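You operate a simulated robot arm through the tools that you are given. There is no shell and no other tool. Be economical: measure what you need, move in short steps, check, and stop when the job is done.

You are at the controls of a simulated robot arm. One attempt, no reset.

TASK
Weigh vial No 50 from the blue rack in milligrams and press print.
Fine: no tare, it reads zero; top door, shut again before one print on a stable reading; the vial stays on the pan. Set down upright: what you pick out.

The check looks at the end state, three seconds after you hand in, the way a careful person would. Anything else that was tipped, shoved, dropped, spilled or broken makes it a failure.

THE ROBOT
A 7-joint arm with a two-finger parallel gripper, fixed in place. Base frame: the origin is at the foot of the arm, x ahead of it, y to its left, z up; the work surface is at about z = 856. Readings come in mm, rad, newtons and seconds.
With the tool pointing down near the work surface it reaches from about 240 to 720 mm from the base axis. Its first joint turns from -2.007 to 2.007 rad. Payload 3.91 kg.
Tool frame: the origin (TCP) lies between the finger pads and is the grasp point; the fingertips stand 30 mm ahead of it; z points along the fingers, y is the line along which they close. Largest opening 110 mm; finger width 20, thickness 10; the body of the gripper, 48 by 112 mm, starts 55 mm behind the TCP.
Orientation is that of the tool frame in the base frame, as a unit quaternion [w, x, y, z]. With the fingers straight down and closing along the base's y, the tool's x points along the base's -x, its y along +y and its z along -z.

THE INTERFACE
- The arm moves only by the tool nudge_tool. Its argument "deltas" is a list of rows, each a list of 7 numbers: the turn, a rotation vector about the tool's x, y, z in rad, then the shift along the tool's x, y, z in mm, then the finger opening in mm, from 0 to 110. In form: [[rx, ry, rz, dx, dy, dz, claw], ...]. A call has 1 to 20 rows; each row shifts and turns the commanded pose from where the row before left it, along the tool's axes as they then stand. A row lasts 0.2 s, in which the tool goes at most 50 mm and 0.15 rad; a call with a longer step from one row to the next is refused whole, and so is a gripper value outside its range. A pose out of reach is approached as far as the arm can. The call stops where the force on the tool passes 40 N (or 10 N more than at its start, if that is more) or the arm is blocked; 0.2 s more then pass. Each finger travels about 108 mm/s and halts on what it meets, pressing with about 28 N; the grip force reading is that of the motor and also rises with nothing between the fingers. The clock runs only during rows and for 0.2 s after the last one: add rows that do not move to give the fingers time. It gives the time, the measured TCP pose, the force on the tool (base axes), the opening and the grip force at its end, in the units of the frame above (readings bear some noise), with the torque about the TCP (base axes, N m) and any sound that the robot's microphone picked up.
- Cameras (640 x 400 px; columns grow to the right, rows downward): "scene" is fixed at [221.1, -499.9, 1668.3]; the picture's right is [0.91, -0.41, 0.00], its down [-0.24, -0.55, -0.80] and it looks along [0.33, 0.73, -0.60] (base axes); focal length 322 px, centre (320, 200). "wrist" rides on the gripper at [72, 17, -103] in the tool frame; the picture's right is [-0.23, 0.97, 0.00], its down [-0.76, -0.18, -0.62] and it looks along [-0.61, -0.14, 0.78] (tool axes); focal length 222 px, centre (320, 200). There is no depth. A picture from a camera that has moved, and an enlarged one, comes with that camera's place and axes in the base frame and with its lens.
- camera(camera): a new picture of that camera. It takes no simulated time.
- slide_trunk(by): slides the trunk up (or, below 0, down) by that many mm; the arm rides with it, the base frame stays. It gives what a move gives, with no picture.
- inspect(camera, box): a new picture of the part [left, top, right, bottom] of that camera's present view, enlarged. It takes no simulated time.
- sign_off(): hands the job in; it is judged then, once.

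Work in short steps. Places have to be worked out from the pictures, the camera data and where the tool is seen: move nearer, look again, correct. Check each grasp and each placing, and mend what went wrong. You have 120 turns and 84 pictures in all, those below and enlarged ones among them. Open the gripper and draw the arm clear of the work before you hand the job in, unless the task says otherwise; then end with one line.

The tools are called after ">>>" as a command line: name --pt "numbers of a row" for each row, then --argument value for the rest, lists and objects as JSON in quotes. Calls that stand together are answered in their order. nudge_tool: Moves the arm, as the interface text tells. Its arguments: {"type":"object","properties":{"deltas":{"type":"array","items":{"type":"array","items":{"type":"number"}}}},"required":["deltas"]} The other tools are called the same way: slide_trunk (by) slides the trunk up or down; camera (camera) takes a picture; inspect (camera, box) takes an enlarged picture of a part of a camera's view; sign_off () hands the job in.

At the start:

```text
clock: 0.0
eef_pos: [464.5, 149.3, 1400.2]
orientation: [0.0, 0.001, 1.0, 0.0]
force: [0.9, 0.6, -0.1]
moment: [0.01, 0.0, 0.04]
grip_width: 110.0
grip_force: 0.0
trunk travel left (down, up): [-925.0, 65.0]
```

scene: 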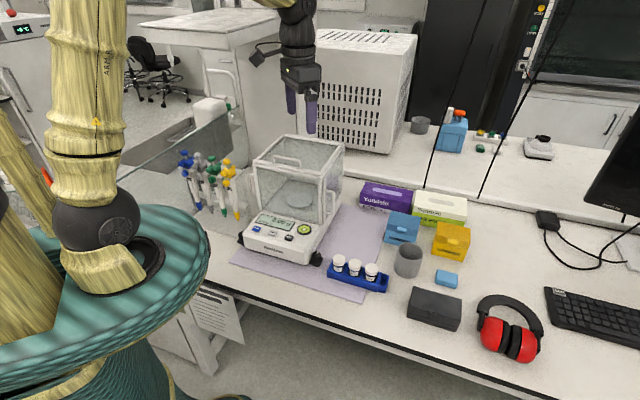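
wrist: 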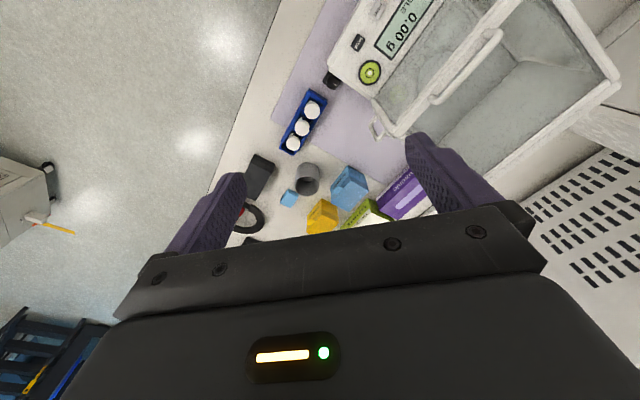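

I start by looking closely at the balance and the rack from the scene camera.

>>> inspect --camera "scene" --box '[230, 120, 400, 300]'

>>> inspect --camera "scene" --box '[310, 240, 410, 300]'

>>> inspect --camera "wrist" --box '[240, 0, 640, 240]'

```text
2.22 times, centred on (315, 210) of scene
camera zoom: at [221.1, -499.9, 1668.3], right [0.91, -0.41, 0.0], down [-0.24, -0.55, -0.8], along [0.33, 0.73, -0.6], focal length 714 px, centre (331, 178)
```

zoom: 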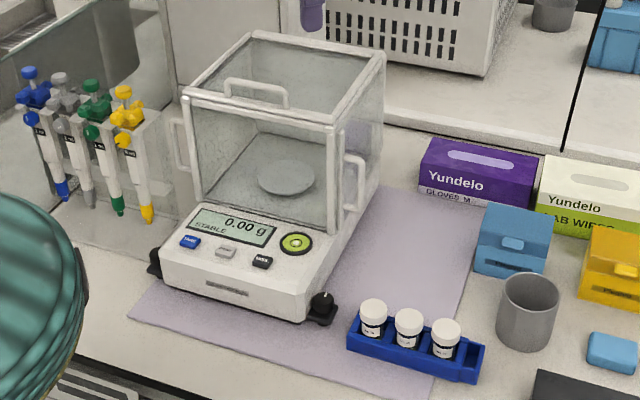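

```text
6.40 times, centred on (360, 270) of scene
camera zoom: at [221.1, -499.9, 1668.3], right [0.91, -0.41, 0.0], down [-0.24, -0.55, -0.8], along [0.33, 0.73, -0.6], focal length 2057 px, centre (64, -248)
```

zoom: 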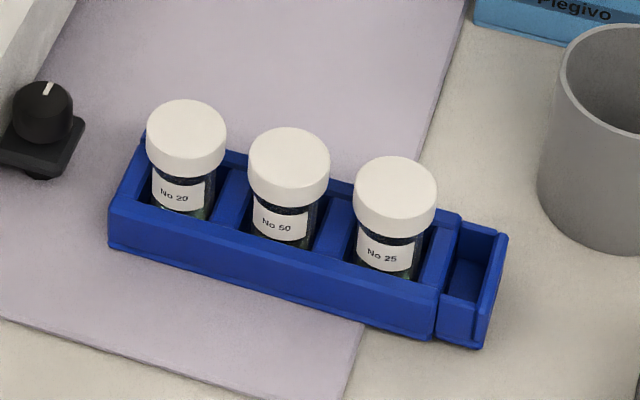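

```text
1.60 times, centred on (440, 120) of wrist
camera zoom: at [391.4, 167.1, 1502.3], right [0.23, 0.97, 0.0], down [0.76, -0.18, 0.62], along [0.61, -0.14, -0.78], focal length 355 px, centre (128, 328)
```

zoom: 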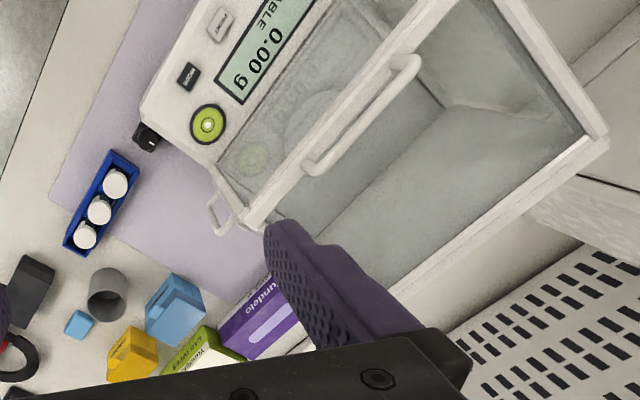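

No 50 is the middle vial, and the balance reads in grams, so the unit has to be changed. The balance and rack are both turned about 45° to the base. I turn the gripper to match and look again, closer.

>>> nudge_tool --pt "0 0 0.1417 0 0 0 110" --pt "0 0 0.1417 0 0 0 110" --pt "0 0 0.1417 0 0 0 110" --pt "0 0 0.1417 0 0 0 110" --pt "0 0 0.1417 0 0 0 110" --pt "0 0 0.1417 0 0 0 110" --pt "0 0 0 25 20 0 110" --pt "0 0 0 25 20 0 110" --pt "0 0 0 25 20 0 110" --pt "0 0 0 25 20 0 110"

>>> camera --camera "wrist"

>>> inspect --camera "scene" --box '[235, 200, 325, 270]'

```text
clock: 2.2
eef_pos: [457.2, 280.4, 1396.8]
orientation: [-0.001, 0.412, 0.911, 0.0]
force: [0.7, -0.3, -0.3]
moment: [-0.02, -0.03, 0.0]
grip_width: 109.8
grip_force: 0.2
trunk travel left (down, up): [-925.0, 65.0]
```

```text
78 pictures are left
camera wrist: at [422.3, 345.9, 1499.9], right [0.88, 0.47, 0.0], down [0.37, -0.69, 0.62], along [0.29, -0.55, -0.78], focal length 222 px, centre (320, 200)
```

wrist: 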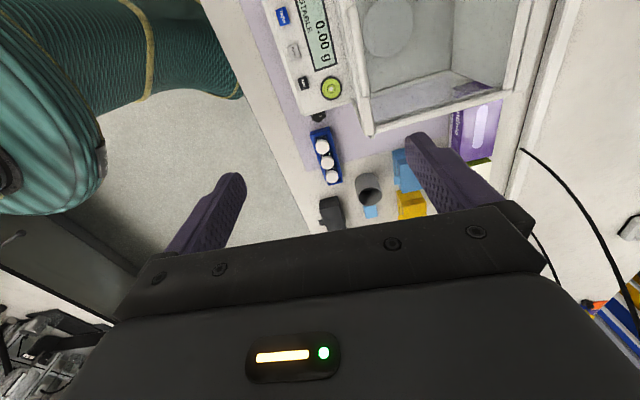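

```text
5.71 times, centred on (280, 235) of scene
camera zoom: at [221.1, -499.9, 1668.3], right [0.91, -0.41, 0.0], down [-0.24, -0.55, -0.8], along [0.33, 0.73, -0.6], focal length 1837 px, centre (549, 0)
```

zoom: 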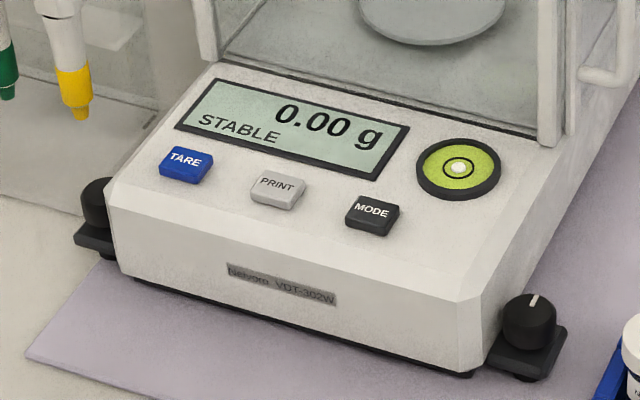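

MODE sits at about (443, 237, 945), and the bubble level is centred. I close the fingers, shift over MODE and come down with the trunk.

>>> nudge_tool --pt "0 0 0 -12 -20 0 0" --pt "0 0 0 -11 -19 0 0" --pt "0 0 0 0 0 0 0" --pt "0 0 0 0 0 0 0"

>>> slide_trunk --by -250

>>> camera --camera "wrist"

>>> camera --camera "scene"

```text
clock: 3.2
eef_pos: [441.3, 234.8, 1398.3]
orientation: [0.0, 0.413, 0.911, 0.0]
force: [0.7, 0.4, 0.0]
moment: [0.0, 0.04, 0.0]
grip_width: 0.0
grip_force: 28.3
trunk travel left (down, up): [-925.0, 65.0]
```

```text
clock: 5.8
eef_pos: [440.6, 234.0, 1148.6]
orientation: [-0.001, 0.413, 0.911, 0.0]
force: [-0.6, -0.5, 0.2]
moment: [0.01, 0.03, 0.0]
grip_width: 0.2
grip_force: 27.6
trunk travel left (down, up): [-675.0, 315.0]
```

```text
76 pictures are left
camera wrist: at [406.6, 300.5, 1250.9], right [0.88, 0.47, 0.0], down [0.37, -0.69, 0.62], along [0.29, -0.55, -0.78], focal length 222 px, centre (320, 200)
```

wrist: 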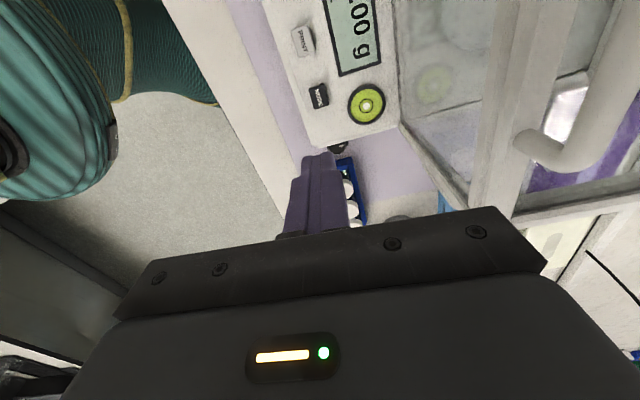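

```text
75 pictures are left
```

scene: 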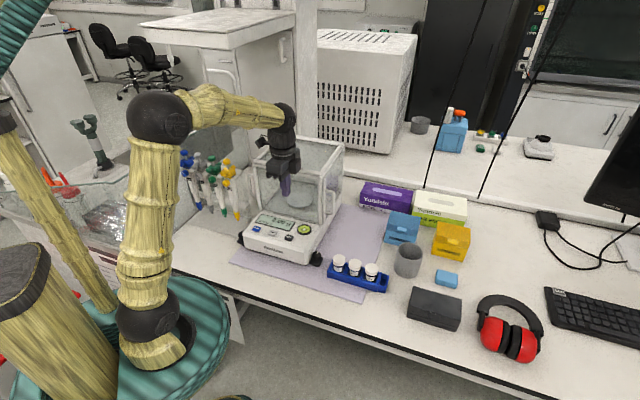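

The bar on the lid's front edge is confirmed at z about 1160, and MODE is right under the tool. I go down another 140 mm and check.

>>> nudge_tool --pt "0 0 0 0 0 35 0" --pt "0 0 0 0 0 35 0" --pt "0 0 0 0 0 35 0" --pt "0 0 0 0 0 35 0"

>>> camera --camera "wrist"

>>> inspect --camera "scene" --box '[235, 160, 345, 270]'

```text
clock: 6.8
eef_pos: [438.4, 233.9, 1006.9]
orientation: [-0.001, 0.412, 0.911, 0.0]
force: [0.6, -0.3, 0.4]
moment: [-0.01, 0.02, 0.0]
grip_width: 0.0
grip_force: 28.2
trunk travel left (down, up): [-675.0, 315.0]
```

```text
74 pictures are left
camera wrist: at [404.5, 300.3, 1108.8], right [0.88, 0.47, 0.0], down [0.37, -0.69, 0.62], along [0.29, -0.55, -0.78], focal length 222 px, centre (320, 200)
```

wrist: 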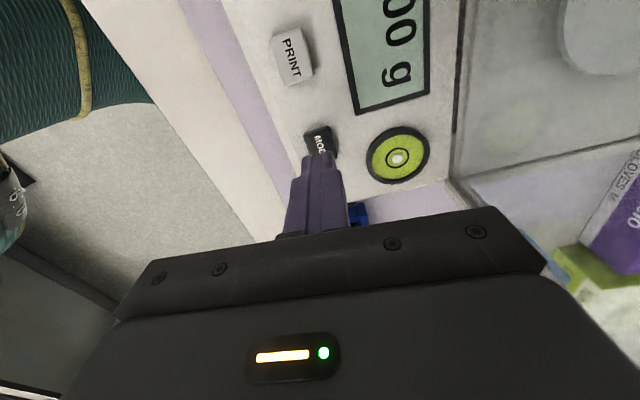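

```text
3.64 times, centred on (290, 215) of scene
camera zoom: at [221.1, -499.9, 1668.3], right [0.91, -0.41, 0.0], down [-0.24, -0.55, -0.8], along [0.33, 0.73, -0.6], focal length 1169 px, centre (429, 146)
```

zoom: 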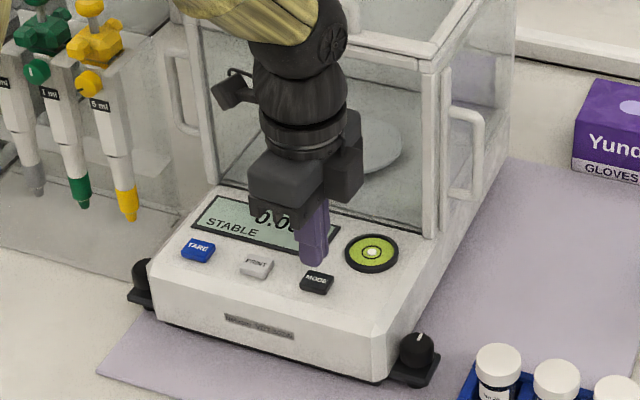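

The tip hangs about 30 mm above MODE and is nearly centred. I shift 3 mm and close in.

>>> nudge_tool --pt "0 0 0 2 2 15 0" --pt "0 0 0 0 0 8 0"

>>> inspect --camera "wrist" --box '[240, 60, 440, 200]'

>>> inspect --camera "scene" --box '[270, 200, 340, 250]'

```text
clock: 7.4
eef_pos: [440.4, 236.6, 982.7]
orientation: [0.0, 0.412, 0.911, 0.0]
force: [0.3, -0.1, -0.3]
moment: [-0.04, 0.01, -0.01]
grip_width: 0.1
grip_force: 27.7
trunk travel left (down, up): [-675.0, 315.0]
```

```text
2.86 times, centred on (340, 130) of wrist
camera zoom: at [406.3, 303.3, 1085.9], right [0.88, 0.47, 0.0], down [0.37, -0.69, 0.62], along [0.29, -0.55, -0.78], focal length 635 px, centre (263, 400)
```

zoom: 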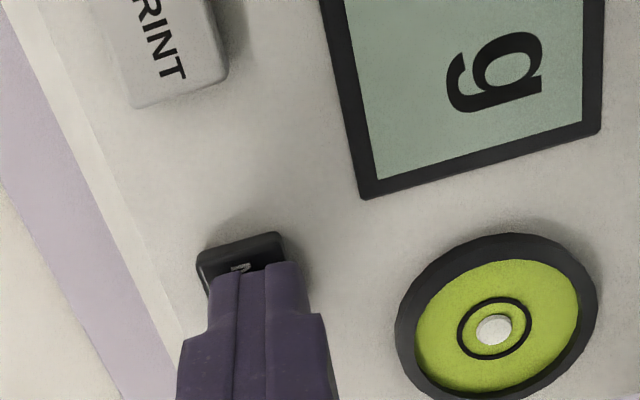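

```text
8.00 times, centred on (305, 225) of scene
camera zoom: at [221.1, -499.9, 1668.3], right [0.91, -0.41, 0.0], down [-0.24, -0.55, -0.8], along [0.33, 0.73, -0.6], focal length 2572 px, centre (440, 0)
```

zoom: 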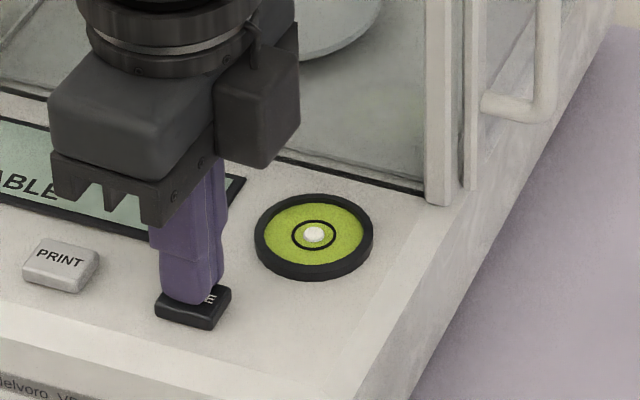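

The tip is over the button, slightly left of centre. I shift 3 mm right and press in small steps.

>>> nudge_tool --pt "0 0 0 -3 0 3 0" --pt "0 0 0 0 0 2 0" --pt "0 0 0 0 0 2 0"

>>> inspect --camera "scene" --box '[235, 200, 325, 250]'

```text
clock: 8.2
eef_pos: [443.8, 235.2, 978.7]
orientation: [0.0, 0.413, 0.911, 0.001]
force: [-1.3, 0.8, 6.6]
moment: [0.03, 0.04, -0.08]
grip_width: 0.2
grip_force: 28.1
trunk travel left (down, up): [-675.0, 315.0]
heard: click
```

```text
7.11 times, centred on (280, 225) of scene
camera zoom: at [221.1, -499.9, 1668.3], right [0.91, -0.41, 0.0], down [-0.24, -0.55, -0.8], along [0.33, 0.73, -0.6], focal length 2286 px, centre (604, 22)
```

zoom: 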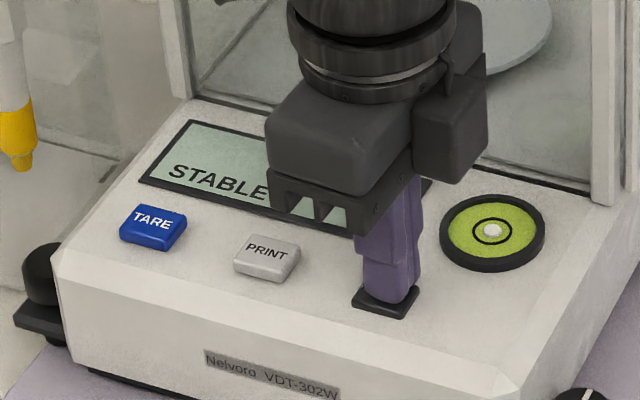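

Click heard. I lift off and read the display.

>>> nudge_tool --pt "0 0 0 0 0 -10 0" --pt "0 0 0 0 0 -40 0" --pt "0 0 0 0 0 -40 0" --pt "0 0 0 0 0 -40 0" --pt "0 0 0 0 0 -40 0"

>>> inspect --camera "scene" --box '[235, 200, 325, 250]'

>>> camera --camera "wrist"

```text
clock: 9.4
eef_pos: [442.2, 229.8, 1149.9]
orientation: [0.001, 0.412, 0.911, 0.0]
force: [-1.3, 0.3, 0.0]
moment: [0.0, 0.0, 0.01]
grip_width: 0.0
grip_force: 27.8
trunk travel left (down, up): [-675.0, 315.0]
```

```text
7.11 times, centred on (280, 225) of scene
camera zoom: at [221.1, -499.9, 1668.3], right [0.91, -0.41, 0.0], down [-0.24, -0.55, -0.8], along [0.33, 0.73, -0.6], focal length 2286 px, centre (604, 22)
```

zoom: 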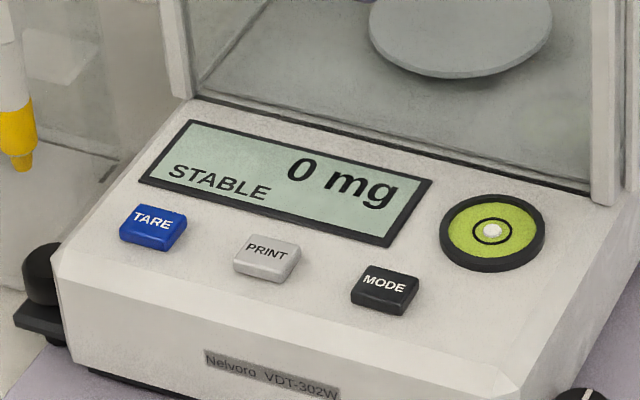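

```text
68 pictures are left
camera wrist: at [406.8, 296.1, 1252.3], right [0.88, 0.47, 0.0], down [0.37, -0.69, 0.62], along [0.29, -0.55, -0.78], focal length 222 px, centre (320, 200)
```

wrist: 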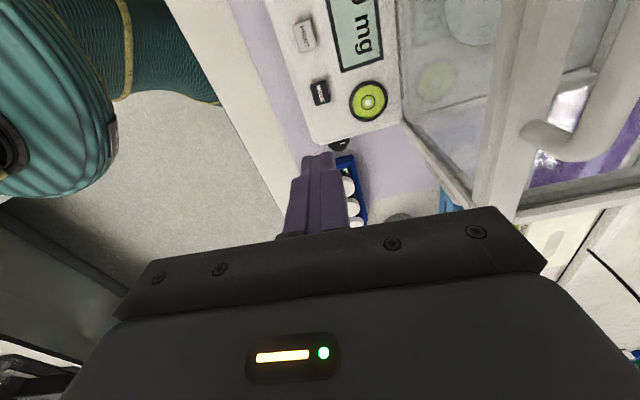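

It reads 0 mg, stable. Next comes the lid: I go up and place the camera where it sees the whole lid and its handle.

>>> slide_trunk --by 250

>>> nudge_tool --pt "0 0 0 40 10 0 0" --pt "0 0 0 40 10 0 0" --pt "0 0 0 40 10 0 0" --pt "0 0 0 0 10 0 0"

>>> camera --camera "wrist"

>>> inspect --camera "scene" --box '[240, 120, 360, 230]'

```text
clock: 12.0
eef_pos: [442.4, 231.3, 1399.8]
orientation: [-0.001, 0.412, 0.911, 0.0]
force: [1.3, -0.1, 0.2]
moment: [-0.01, 0.0, -0.03]
grip_width: 0.0
grip_force: 28.1
trunk travel left (down, up): [-925.0, 65.0]
```

```text
clock: 12.9
eef_pos: [384.8, 332.3, 1399.3]
orientation: [0.001, 0.41, 0.912, -0.01]
force: [-9.4, -21.3, -8.1]
moment: [1.74, -1.32, 1.55]
grip_width: 0.0
grip_force: 28.0
trunk travel left (down, up): [-925.0, 65.0]
stopped in row 4: the force on the tool passed its limit at 50 N (the readings are from after the stop); the commanded pose is now the measured one
```

```text
67 pictures are left
camera wrist: at [350.3, 399.1, 1500.4], right [0.88, 0.48, -0.01], down [0.38, -0.68, 0.63], along [0.29, -0.56, -0.77], focal length 222 px, centre (320, 200)
```

wrist: 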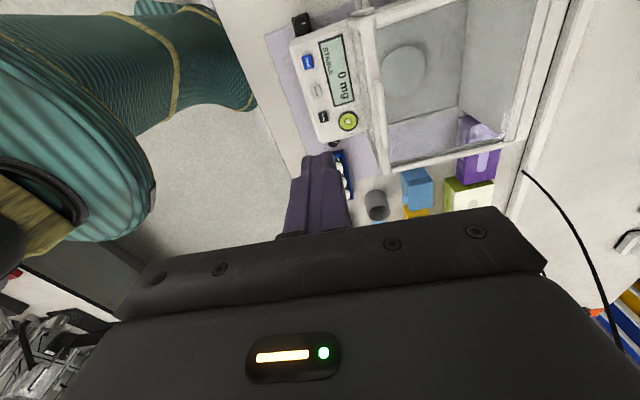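

```text
3.64 times, centred on (300, 175) of scene
camera zoom: at [221.1, -499.9, 1668.3], right [0.91, -0.41, 0.0], down [-0.24, -0.55, -0.8], along [0.33, 0.73, -0.6], focal length 1169 px, centre (393, 291)
```

zoom: 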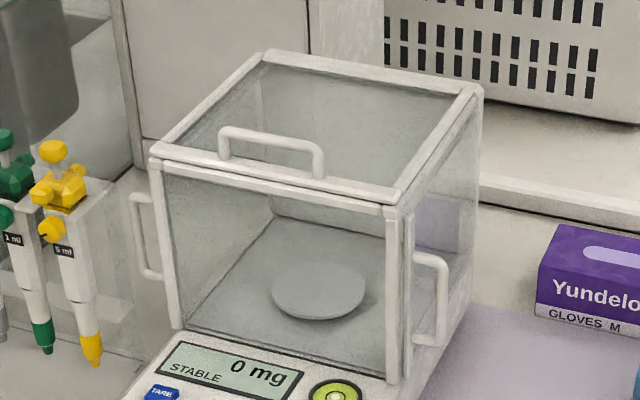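

Something on the +y side was touched. I back off the way I came and see what it was.

>>> nudge_tool --pt "0 0 0 -15 -10 0 0" --pt "0 0 0 -25 -10 0 0"

>>> camera --camera "scene"

```text
clock: 13.5
eef_pos: [399.7, 296.1, 1399.9]
orientation: [0.0, 0.411, 0.912, -0.006]
force: [-1.0, 0.5, -0.2]
moment: [0.02, -0.03, -0.01]
grip_width: 0.0
grip_force: 28.0
trunk travel left (down, up): [-925.0, 65.0]
```

```text
65 pictures are left
```

scene: 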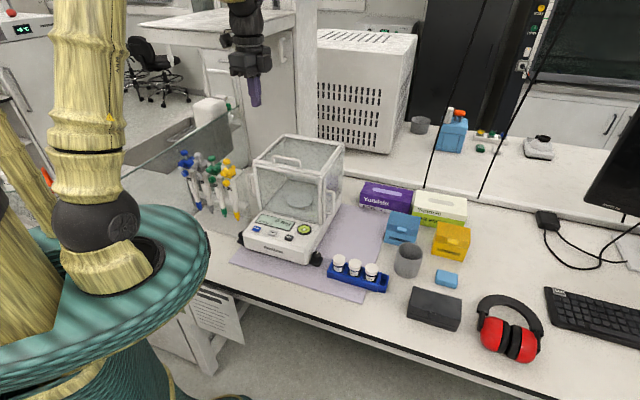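

The wrist camera bumped a fixed shelf or cabinet on the left, and nothing shifted. I come back right and turn 90° the other way, so the camera looks back over the lid and that structure.

>>> nudge_tool --pt "0 0 0 -40 -5 0 0" --pt "0 0 0 -30 -5 0 0" --pt "0 0 -0.145 0 0 0 0" --pt "0 0 -0.145 0 0 0 0" --pt "0 0 -0.145 0 0 0 0" --pt "0 0 -0.145 0 0 0 0" --pt "0 0 -0.145 0 0 0 0" --pt "0 0 -0.145 0 0 0 0" --pt "0 0 -0.145 0 0 0 0" --pt "0 0 -0.145 0 0 0 0" --pt "0 0 -0.145 0 0 0 0" --pt "0 0 -0.145 0 0 0 0" --pt "0 0 -0.12 0 0 0 0"

>>> camera --camera "wrist"

```text
clock: 16.3
eef_pos: [437.8, 236.6, 1398.0]
orientation: [-0.006, -0.356, 0.935, -0.005]
force: [-0.7, 1.2, -0.6]
moment: [0.03, -0.02, 0.03]
grip_width: 0.0
grip_force: 27.7
trunk travel left (down, up): [-925.0, 65.0]
```

```text
64 pictures are left
camera wrist: at [373.0, 202.2, 1502.0], right [-0.48, 0.88, -0.01], down [0.69, 0.38, 0.61], along [0.54, 0.29, -0.79], focal length 222 px, centre (320, 200)
```

wrist: 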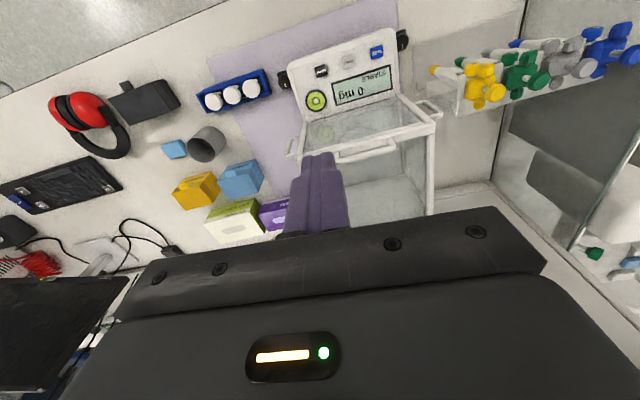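

This view is clear. I need the height and extent of the overhead structure on the left, so I look at it enlarged.

>>> inspect --camera "scene" --box '[110, 0, 330, 170]'

>>> inspect --camera "wrist" --box '[270, 70, 470, 220]'

```text
2.35 times, centred on (220, 85) of scene
camera zoom: at [221.1, -499.9, 1668.3], right [0.91, -0.41, 0.0], down [-0.24, -0.55, -0.8], along [0.33, 0.73, -0.6], focal length 756 px, centre (555, 471)
```

zoom: 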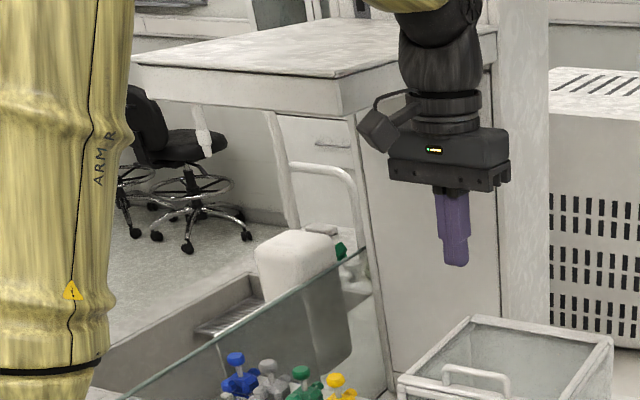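

```text
2.67 times, centred on (370, 145) of wrist
camera zoom: at [373.0, 202.2, 1502.0], right [-0.48, 0.88, -0.01], down [0.69, 0.38, 0.61], along [0.54, 0.29, -0.79], focal length 592 px, centre (187, 347)
```

zoom: 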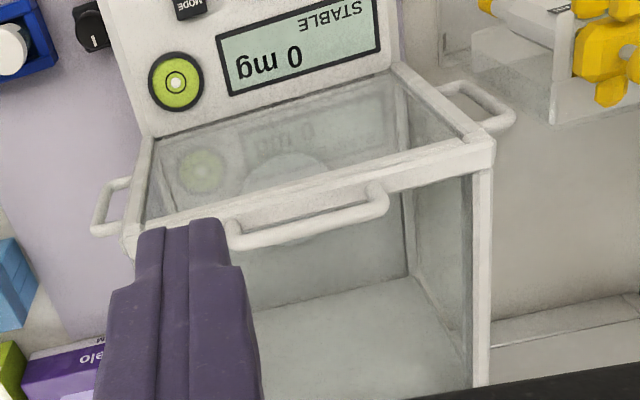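

The cabinet turns out to be far off, so the contact was most likely the camera mount against the arm itself or a hidden edge. To keep the camera off that side I turn another 90°, so it sits on the right with the fingers closing across the handle.

>>> nudge_tool --pt "0 0 -0.145 0 0 0 50" --pt "0 0 -0.145 0 0 0 50" --pt "0 0 -0.145 0 0 0 50" --pt "0 0 -0.145 0 0 0 50" --pt "0 0 -0.145 0 0 0 50" --pt "0 0 -0.145 0 0 0 50" --pt "0 0 -0.145 0 0 0 50" --pt "0 0 -0.145 0 0 0 50" --pt "0 0 -0.145 0 0 0 50" --pt "0 0 -0.145 0 0 0 50" --pt "0 0 -0.09 0 0 0 50"

>>> camera --camera "wrist"

```text
clock: 18.7
eef_pos: [437.1, 236.2, 1397.7]
orientation: [0.008, 0.906, -0.423, 0.0]
force: [-0.4, -0.4, -0.1]
moment: [-0.01, 0.0, 0.03]
grip_width: 50.1
grip_force: 0.0
trunk travel left (down, up): [-925.0, 65.0]
```

```text
61 pictures are left
camera wrist: at [472.8, 171.8, 1502.0], right [-0.89, -0.45, 0.01], down [-0.35, 0.71, 0.62], along [-0.29, 0.54, -0.79], focal length 222 px, centre (320, 200)
```

wrist: 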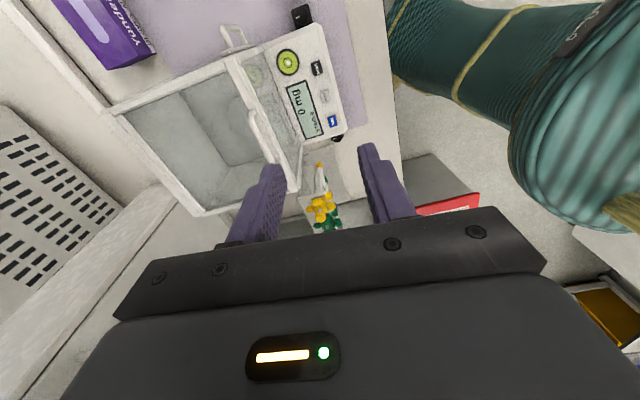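

The wrist allows it, and the view of the lid is good. I zoom on the handle.

>>> inspect --camera "wrist" --box '[100, 20, 360, 220]'

```text
2.00 times, centred on (230, 120) of wrist
camera zoom: at [472.8, 171.8, 1502.0], right [-0.89, -0.45, 0.01], down [-0.35, 0.71, 0.62], along [-0.29, 0.54, -0.79], focal length 444 px, centre (500, 360)
```

zoom: 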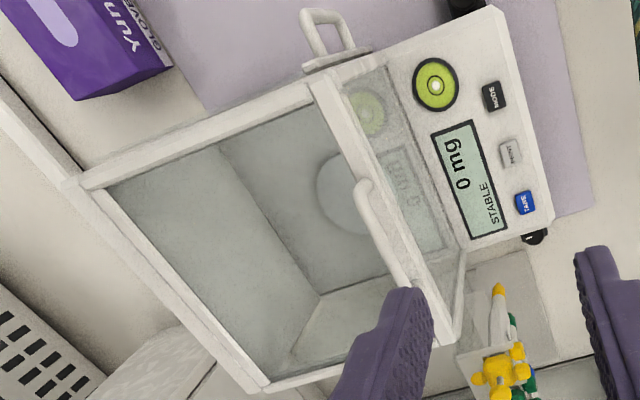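

Handle centre is at about (487, 345, 1163), with the lid sliding toward (0.74, 0.67). I move above the handle with the tool levelled, then lower the trunk to a hover.

>>> nudge_tool --pt "0.0147 -0.0066 -0.035 -17 -36 0 50" --pt "0 0 0 -17 -36 0 50" --pt "0 0 0 -17 -36 0 50"

>>> slide_trunk --by -170

>>> camera --camera "wrist"

>>> camera --camera "scene"

```text
clock: 19.5
eef_pos: [488.3, 347.1, 1395.6]
orientation: [0.001, 0.913, -0.408, 0.0]
force: [0.6, 0.2, -1.1]
moment: [0.0, 0.01, -0.01]
grip_width: 50.2
grip_force: 0.1
trunk travel left (down, up): [-925.0, 65.0]
```

```text
clock: 21.4
eef_pos: [486.0, 345.9, 1226.8]
orientation: [-0.001, 0.913, -0.408, 0.0]
force: [0.2, -0.4, -0.6]
moment: [0.02, 0.02, 0.0]
grip_width: 49.9
grip_force: 0.1
trunk travel left (down, up): [-755.0, 235.0]
```

```text
59 pictures are left
camera wrist: at [521.8, 280.3, 1329.9], right [-0.88, -0.48, 0.0], down [-0.38, 0.69, 0.62], along [-0.3, 0.55, -0.78], focal length 222 px, centre (320, 200)
```

wrist: 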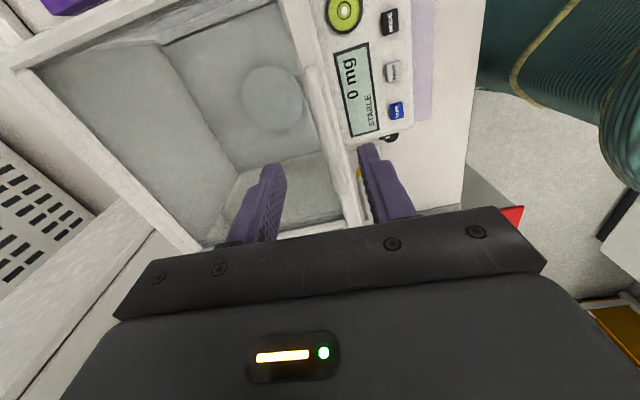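

```text
58 pictures are left
```

scene: 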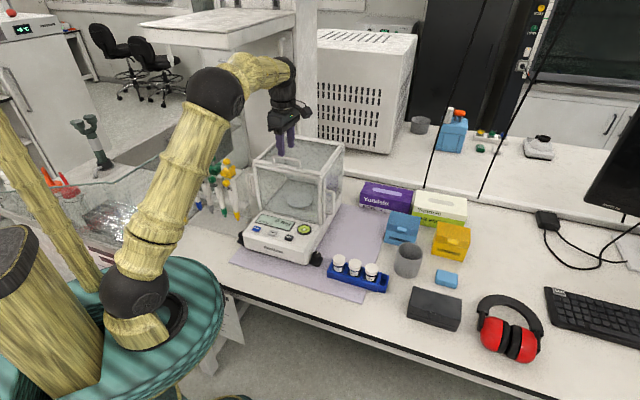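

Hovering above the handle. I check the finger alignment close up.

>>> inspect --camera "wrist" --box '[220, 50, 440, 230]'

>>> inspect --camera "scene" --box '[245, 90, 355, 180]'

```text
2.22 times, centred on (330, 140) of wrist
camera zoom: at [521.8, 280.3, 1329.9], right [-0.88, -0.48, 0.0], down [-0.38, 0.69, 0.62], along [-0.3, 0.55, -0.78], focal length 494 px, centre (298, 333)
```

zoom: 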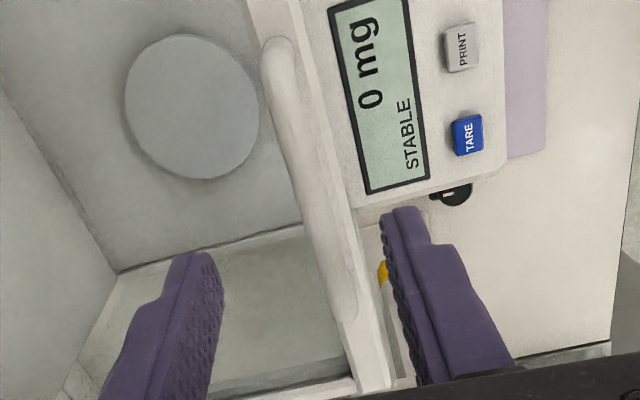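

```text
4.44 times, centred on (300, 135) of scene
camera zoom: at [221.1, -499.9, 1668.3], right [0.91, -0.41, 0.0], down [-0.24, -0.55, -0.8], along [0.33, 0.73, -0.6], focal length 1429 px, centre (409, 489)
```

zoom: 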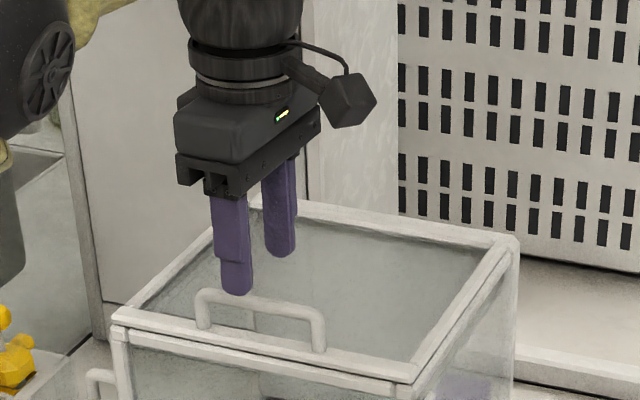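

The bar is at about (487, 335, 1172), about 6 mm toward the front of the tool. I shift and lower so the fingers straddle it, keeping off the glass.

>>> nudge_tool --pt "0 0 0 3 6 10 50" --pt "0 0 0 0 0 12 50" --pt "0 0 0 0 0 12 50"

>>> inspect --camera "wrist" --box '[220, 50, 440, 230]'

>>> inspect --camera "scene" --box '[255, 125, 325, 175]'

```text
clock: 22.2
eef_pos: [484.9, 339.5, 1194.3]
orientation: [-0.001, 0.913, -0.408, 0.0]
force: [0.0, 0.1, 0.2]
moment: [-0.03, -0.02, 0.01]
grip_width: 49.9
grip_force: 0.1
trunk travel left (down, up): [-755.0, 235.0]
```

```text
2.22 times, centred on (330, 140) of wrist
camera zoom: at [520.1, 273.8, 1296.7], right [-0.88, -0.48, 0.0], down [-0.38, 0.69, 0.62], along [-0.3, 0.55, -0.78], focal length 494 px, centre (298, 333)
```

zoom: 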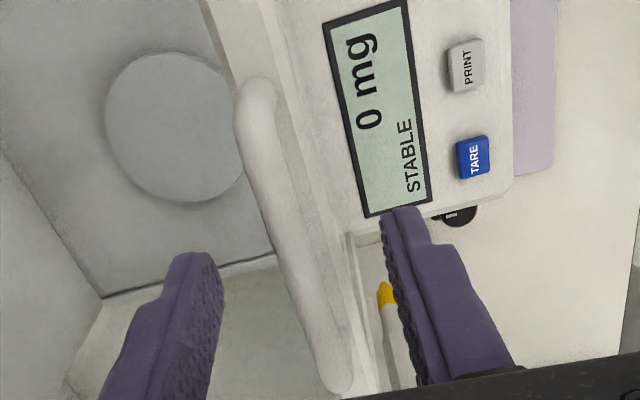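

```text
8.00 times, centred on (290, 150) of scene
camera zoom: at [221.1, -499.9, 1668.3], right [0.91, -0.41, 0.0], down [-0.24, -0.55, -0.8], along [0.33, 0.73, -0.6], focal length 2572 px, centre (560, 600)
```

zoom: 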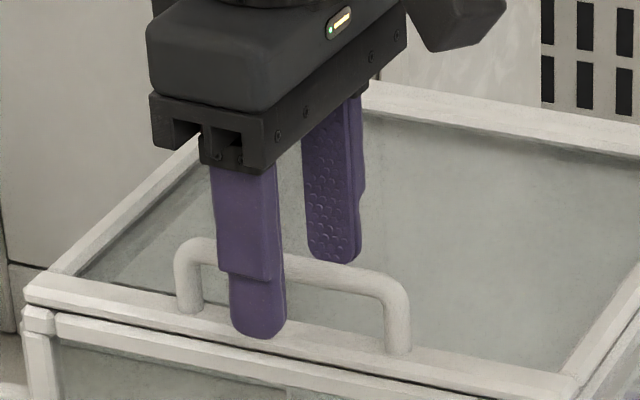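

The fingers straddle the bar. I lower 4 mm more and close gently.

>>> nudge_tool --pt "0 0 0 0 0 4 50" --pt "0 0 0 0 0 0 40" --pt "0 0 0 0 0 0 30" --pt "0 0 0 0 0 0 22" --pt "0 0 0 0 0 0 16"

>>> inspect --camera "wrist" --box '[220, 50, 440, 230]'

>>> inspect --camera "scene" --box '[255, 125, 325, 175]'

```text
clock: 23.4
eef_pos: [484.4, 338.6, 1189.5]
orientation: [0.0, 0.912, -0.409, 0.0]
force: [-0.3, -0.6, -0.3]
moment: [0.02, 0.03, 0.0]
grip_width: 15.9
grip_force: 0.1
trunk travel left (down, up): [-755.0, 235.0]
```

```text
2.22 times, centred on (330, 140) of wrist
camera zoom: at [519.9, 274.4, 1292.6], right [-0.88, -0.48, 0.0], down [-0.38, 0.69, 0.62], along [-0.3, 0.55, -0.78], focal length 494 px, centre (298, 333)
```

zoom: 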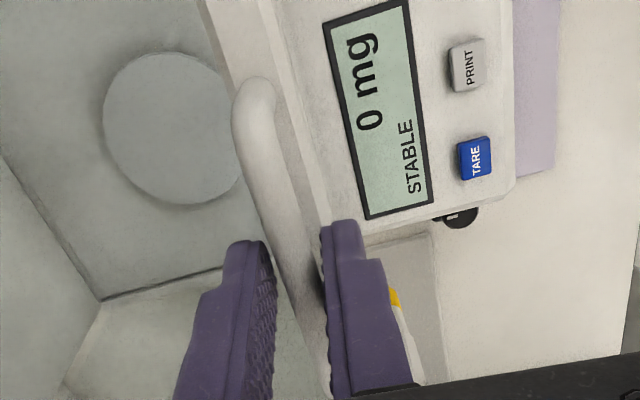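

```text
8.00 times, centred on (290, 150) of scene
camera zoom: at [221.1, -499.9, 1668.3], right [0.91, -0.41, 0.0], down [-0.24, -0.55, -0.8], along [0.33, 0.73, -0.6], focal length 2572 px, centre (560, 600)
```

zoom: 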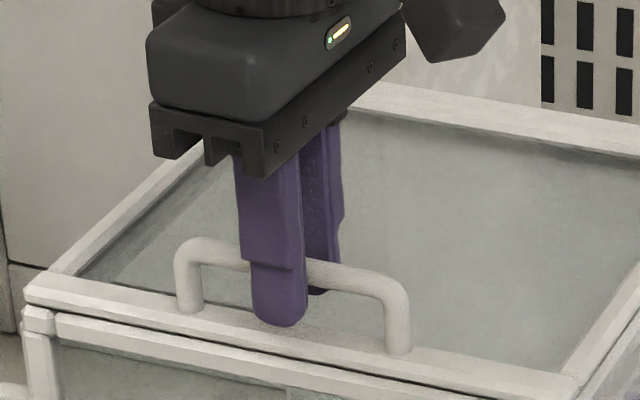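

The bar is between the fingers. I close onto it and try a short slide toward the rear (tool −y).

>>> nudge_tool --pt "0 0 0 0 0 0 8" --pt "0 0 0 0 0 0 0" --pt "0 0 0 0 0 0 0" --pt "0 0 0 0 -5 0 0" --pt "0 0 0 0 -8 0 0" --pt "0 0 0 0 -8 0 0"

>>> inspect --camera "scene" --box '[245, 110, 355, 190]'

```text
clock: 24.8
eef_pos: [497.5, 353.7, 1189.8]
orientation: [-0.001, 0.913, -0.408, 0.001]
force: [-3.1, 4.1, -1.2]
moment: [-0.02, 0.02, 0.96]
grip_width: 10.5
grip_force: 45.4
trunk travel left (down, up): [-755.0, 235.0]
```

```text
5.00 times, centred on (300, 150) of scene
camera zoom: at [221.1, -499.9, 1668.3], right [0.91, -0.41, 0.0], down [-0.24, -0.55, -0.8], along [0.33, 0.73, -0.6], focal length 1607 px, centre (420, 450)
```

zoom: 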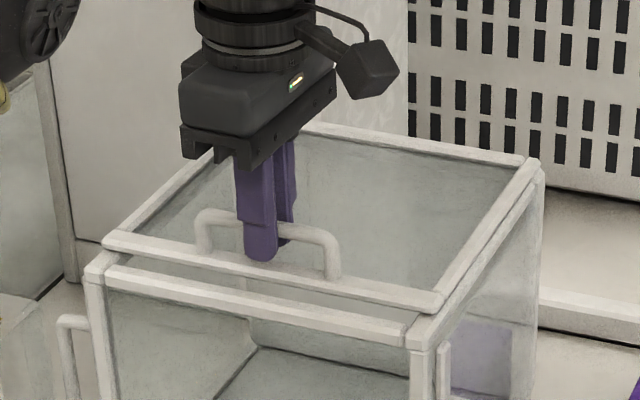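

The lid slides. The torque shows my yaw is a degree or two off, so I ease the tool round and carry on.

>>> nudge_tool --pt "0 0 -0.015 -0.5 0 0 0" --pt "0 0 -0.015 -0.5 -8 0 0" --pt "0 0 0 0 -8 0 0" --pt "0 0 0 0 -8 0 0" --pt "0 0 0 0 -8 0 0" --pt "0 0 0 0 -8 0 0"

```text
clock: 26.2
eef_pos: [527.7, 383.4, 1189.9]
orientation: [0.001, 0.919, -0.394, 0.0]
force: [-5.1, 6.0, -4.1]
moment: [0.01, -0.01, 0.89]
grip_width: 10.0
grip_force: 44.7
trunk travel left (down, up): [-755.0, 235.0]
```

The lateral force suggests the true direction is nearer 45°. I correct again while sliding.

>>> nudge_tool --pt "0 0 -0.015 -1 0 0 0" --pt "0 0 -0.015 -1 -6 0 0" --pt "0 0 0 0 -8 0 0" --pt "0 0 0 0 -8 0 0" --pt "0 0 0 0 -8 0 0"

>>> camera --camera "scene"

```text
clock: 27.4
eef_pos: [549.3, 403.6, 1190.3]
orientation: [0.001, 0.924, -0.381, 0.001]
force: [1.5, -0.2, -5.8]
moment: [0.08, 0.05, -0.16]
grip_width: 10.0
grip_force: 44.5
trunk travel left (down, up): [-755.0, 235.0]
```

```text
50 pictures are left
```

scene: 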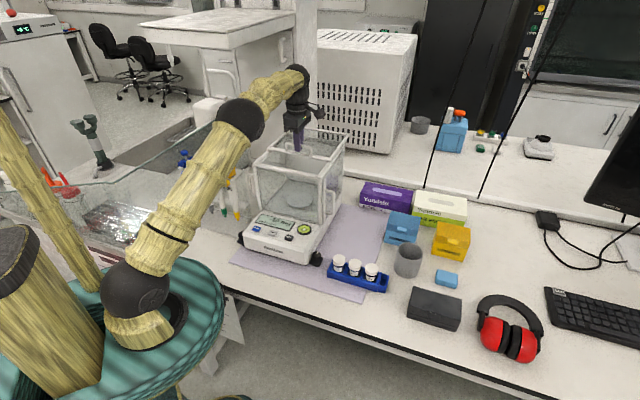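

Torque is gone, and the slide direction is about 45°. I continue rearward.

>>> nudge_tool --pt "0 0 0 0 -10 1 0" --pt "0 0 0 0 -10 0 0" --pt "0 0 0 0 -10 0 0" --pt "0 0 0 0 -10 0 0" --pt "0 0 0 0 -10 0 0"

```text
clock: 28.6
eef_pos: [573.2, 427.1, 1189.3]
orientation: [-0.005, 0.924, -0.382, 0.002]
force: [6.9, -6.0, 34.0]
moment: [-0.24, -0.24, -0.15]
grip_width: 9.9
grip_force: 44.8
out of reach, approached as far as the arm can: row 4, 5
trunk travel left (down, up): [-755.0, 235.0]
```

Reach ran out at r about 715 because the shoulder is too low relative to the wrist. I open the fingers and raise the trunk, so the vertical lift clears the bar, and then re-grip with more reach.

>>> nudge_tool --pt "0 0 0 0 4 -1 20" --pt "0 0 0 0 0 0 36" --pt "0 0 0 0 0 0 36"

>>> inspect --camera "scene" --box '[245, 90, 365, 180]'

```text
clock: 29.4
eef_pos: [568.7, 428.5, 1185.8]
orientation: [0.0, 0.925, -0.381, 0.0]
force: [0.6, 0.4, 0.7]
moment: [0.0, -0.02, -0.01]
grip_width: 35.9
grip_force: 0.0
trunk travel left (down, up): [-755.0, 235.0]
```

```text
4.44 times, centred on (305, 135) of scene
camera zoom: at [221.1, -499.9, 1668.3], right [0.91, -0.41, 0.0], down [-0.24, -0.55, -0.8], along [0.33, 0.73, -0.6], focal length 1429 px, centre (387, 489)
```

zoom: 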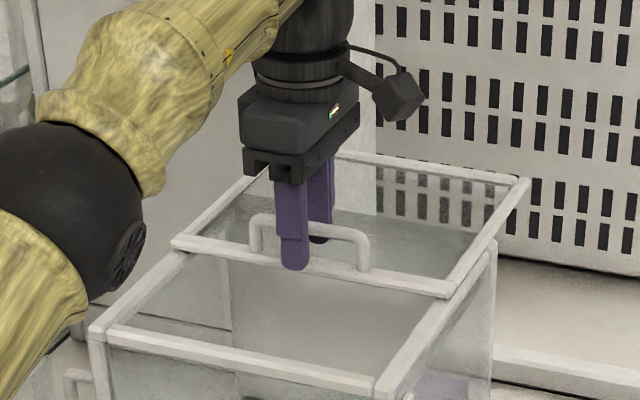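

Fingers are open and clear. I raise the trunk fully, then bring the tool straight down again.

>>> slide_trunk --by 215

>>> nudge_tool --pt "0 0 0 0 0 35 36" --pt "0 0 0 0 0 35 36" --pt "0 0 0 0 0 35 36" --pt "0 0 0 0 0 35 36" --pt "0 0 0 0 0 30 36"

>>> camera --camera "scene"

```text
clock: 31.7
eef_pos: [569.9, 427.0, 1399.2]
orientation: [0.0, 0.925, -0.38, 0.0]
force: [0.9, -1.2, 0.0]
moment: [0.01, 0.02, -0.02]
grip_width: 36.2
grip_force: 0.0
trunk travel left (down, up): [-970.0, 20.0]
```

```text
clock: 32.9
eef_pos: [567.7, 428.2, 1227.6]
orientation: [0.001, 0.924, -0.381, 0.0]
force: [0.3, 0.3, -0.1]
moment: [0.0, 0.01, 0.0]
grip_width: 35.9
grip_force: 0.1
trunk travel left (down, up): [-970.0, 20.0]
```

```text
48 pictures are left
```

scene: 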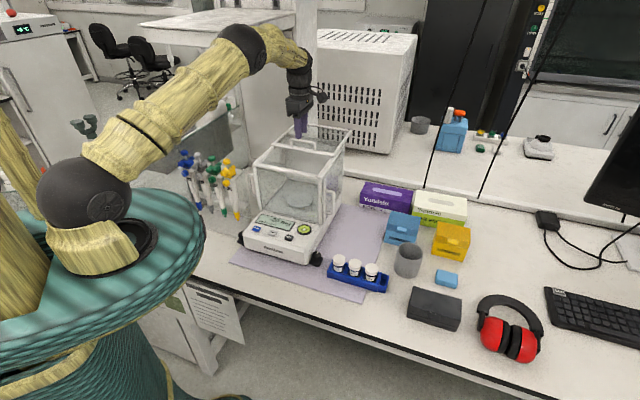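

Same spot above the bar. I lower, grip and slide further back.

>>> nudge_tool --pt "0 0 0 0 0 20 36" --pt "0 0 0 0 0 18 36" --pt "0 0 0 0 0 0 20" --pt "0 0 0 0 0 0 5" --pt "0 0 0 0 0 0 0" --pt "0 0 0 0 0 0 0" --pt "0 0 0 0 -8 0 0" --pt "0 0 0 0 -10 0 0" --pt "0 0 0 0 -10 0 0"

```text
clock: 34.9
eef_pos: [588.3, 449.3, 1193.9]
orientation: [-0.001, 0.925, -0.381, 0.001]
force: [0.1, 1.1, 4.3]
moment: [0.2, 0.13, -0.21]
grip_width: 9.8
grip_force: 45.5
trunk travel left (down, up): [-970.0, 20.0]
```

>>> nudge_tool --pt "0 0 0 0 -8 -0.5 0" --pt "0 0 0 0 -8 0 0" --pt "0 0 0 0 -8 0 0" --pt "0 0 0 0 -8 0 0"

>>> inspect --camera "scene" --box '[245, 90, 365, 190]'

```text
clock: 35.9
eef_pos: [595.1, 456.5, 1192.3]
orientation: [-0.001, 0.925, -0.381, 0.0]
force: [-0.9, 0.5, 4.7]
moment: [0.0, 0.05, -0.16]
grip_width: 9.9
grip_force: 45.5
out of reach, approached as far as the arm can: row 2, 3, 4
trunk travel left (down, up): [-970.0, 20.0]
```

```text
4.00 times, centred on (305, 140) of scene
camera zoom: at [221.1, -499.9, 1668.3], right [0.91, -0.41, 0.0], down [-0.24, -0.55, -0.8], along [0.33, 0.73, -0.6], focal length 1286 px, centre (380, 440)
```

zoom: 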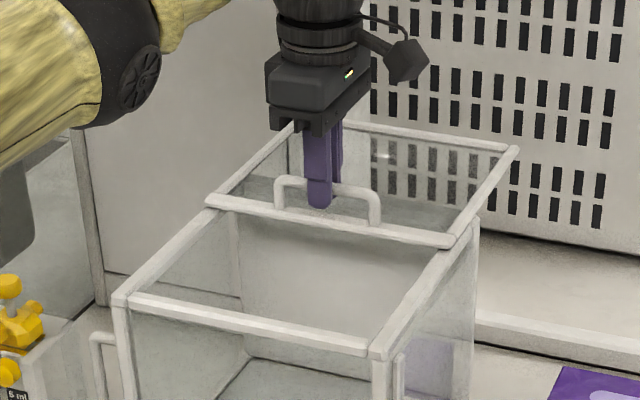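

The lid is open about 160 mm. I release, lift and travel over to the rack.

>>> nudge_tool --pt "0 0 0 0 3 0 10" --pt "0 0 0 0 0 0 24" --pt "0 0 0 0 0 0 36" --pt "0 0 0 0 0 0 36" --pt "0 0 0 0 0 -30 36" --pt "0 0 0 0 0 -40 36" --pt "0 0 0 0 0 -40 36"

>>> camera --camera "wrist"

```text
clock: 37.5
eef_pos: [586.4, 446.4, 1301.1]
orientation: [0.0, 0.925, -0.381, 0.0]
force: [-0.9, -0.2, 0.3]
moment: [-0.01, -0.02, 0.01]
grip_width: 36.2
grip_force: 0.1
out of reach, approached as far as the arm can: row 7
trunk travel left (down, up): [-970.0, 20.0]
```

```text
46 pictures are left
camera wrist: at [626.1, 384.0, 1404.7], right [-0.85, -0.53, 0.0], down [-0.42, 0.66, 0.62], along [-0.33, 0.53, -0.78], focal length 222 px, centre (320, 200)
```

wrist: 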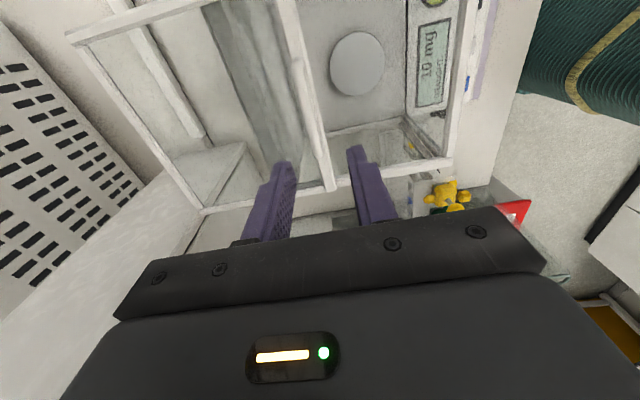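

The opening is about 150 mm wide and the pan is at about (542, 401, 950), so the gripper fits in this orientation. Now I move over the rack.

>>> nudge_tool --pt "0 0 0 30 27 0 70" --pt "0 0 0 30 28 0 70" --pt "0 0 0 30 27 0 70" --pt "0 0 0 30 28 0 70" --pt "0 0 0 30 27 0 70" --pt "0 0 0 30 28 0 70" --pt "0 0 0 30 27 0 70" --pt "0 0 0 30 28 0 70" --pt "0 0 0 32 27 0 70"

>>> camera --camera "wrist"

```text
clock: 39.5
eef_pos: [604.8, 76.5, 1301.4]
orientation: [-0.001, 0.924, -0.381, -0.001]
force: [-0.6, 0.3, -0.6]
moment: [0.06, 0.01, -0.03]
grip_width: 70.3
grip_force: 0.0
trunk travel left (down, up): [-970.0, 20.0]
```

```text
45 pictures are left
camera wrist: at [644.3, 13.8, 1404.3], right [-0.85, -0.53, 0.0], down [-0.42, 0.66, 0.62], along [-0.33, 0.53, -0.78], focal length 222 px, centre (320, 200)
```

wrist: 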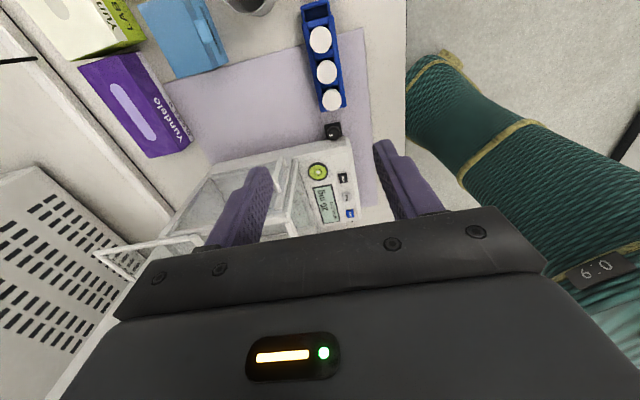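

Middle cap is at about (597, 68, 932). I shift and descend to a hover, then re-check.

>>> nudge_tool --pt "0 0 0 0 12 0 70" --pt "0 0 0 0 0 45 70" --pt "0 0 0 0 0 45 70" --pt "0 0 0 0 0 45 70" --pt "0 0 0 0 0 45 70" --pt "0 0 0 0 0 45 70" --pt "0 0 0 0 0 45 70" --pt "0 0 0 0 0 25 70"

>>> camera --camera "wrist"

>>> inspect --camera "scene" --box '[310, 200, 410, 300]'

```text
clock: 41.3
eef_pos: [600.1, 72.0, 1008.0]
orientation: [0.0, 0.925, -0.38, 0.001]
force: [-0.8, 0.6, -0.5]
moment: [0.0, -0.02, 0.02]
grip_width: 69.9
grip_force: 0.0
trunk travel left (down, up): [-970.0, 20.0]
```

```text
44 pictures are left
camera wrist: at [640.5, 8.4, 1110.9], right [-0.85, -0.53, 0.0], down [-0.42, 0.66, 0.62], along [-0.33, 0.53, -0.78], focal length 222 px, centre (320, 200)
```

wrist: 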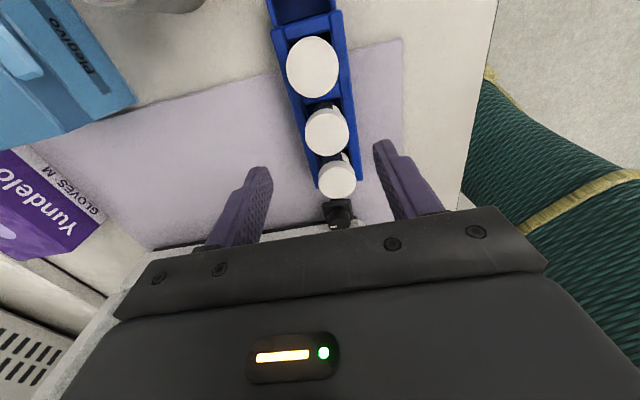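

```text
4.00 times, centred on (360, 250) of scene
camera zoom: at [221.1, -499.9, 1668.3], right [0.91, -0.41, 0.0], down [-0.24, -0.55, -0.8], along [0.33, 0.73, -0.6], focal length 1286 px, centre (160, 0)
```

zoom: 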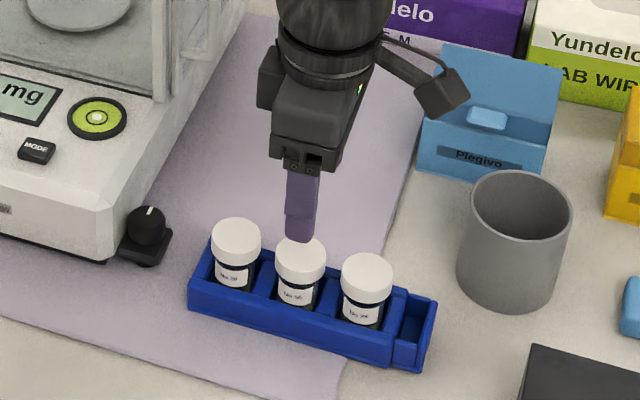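

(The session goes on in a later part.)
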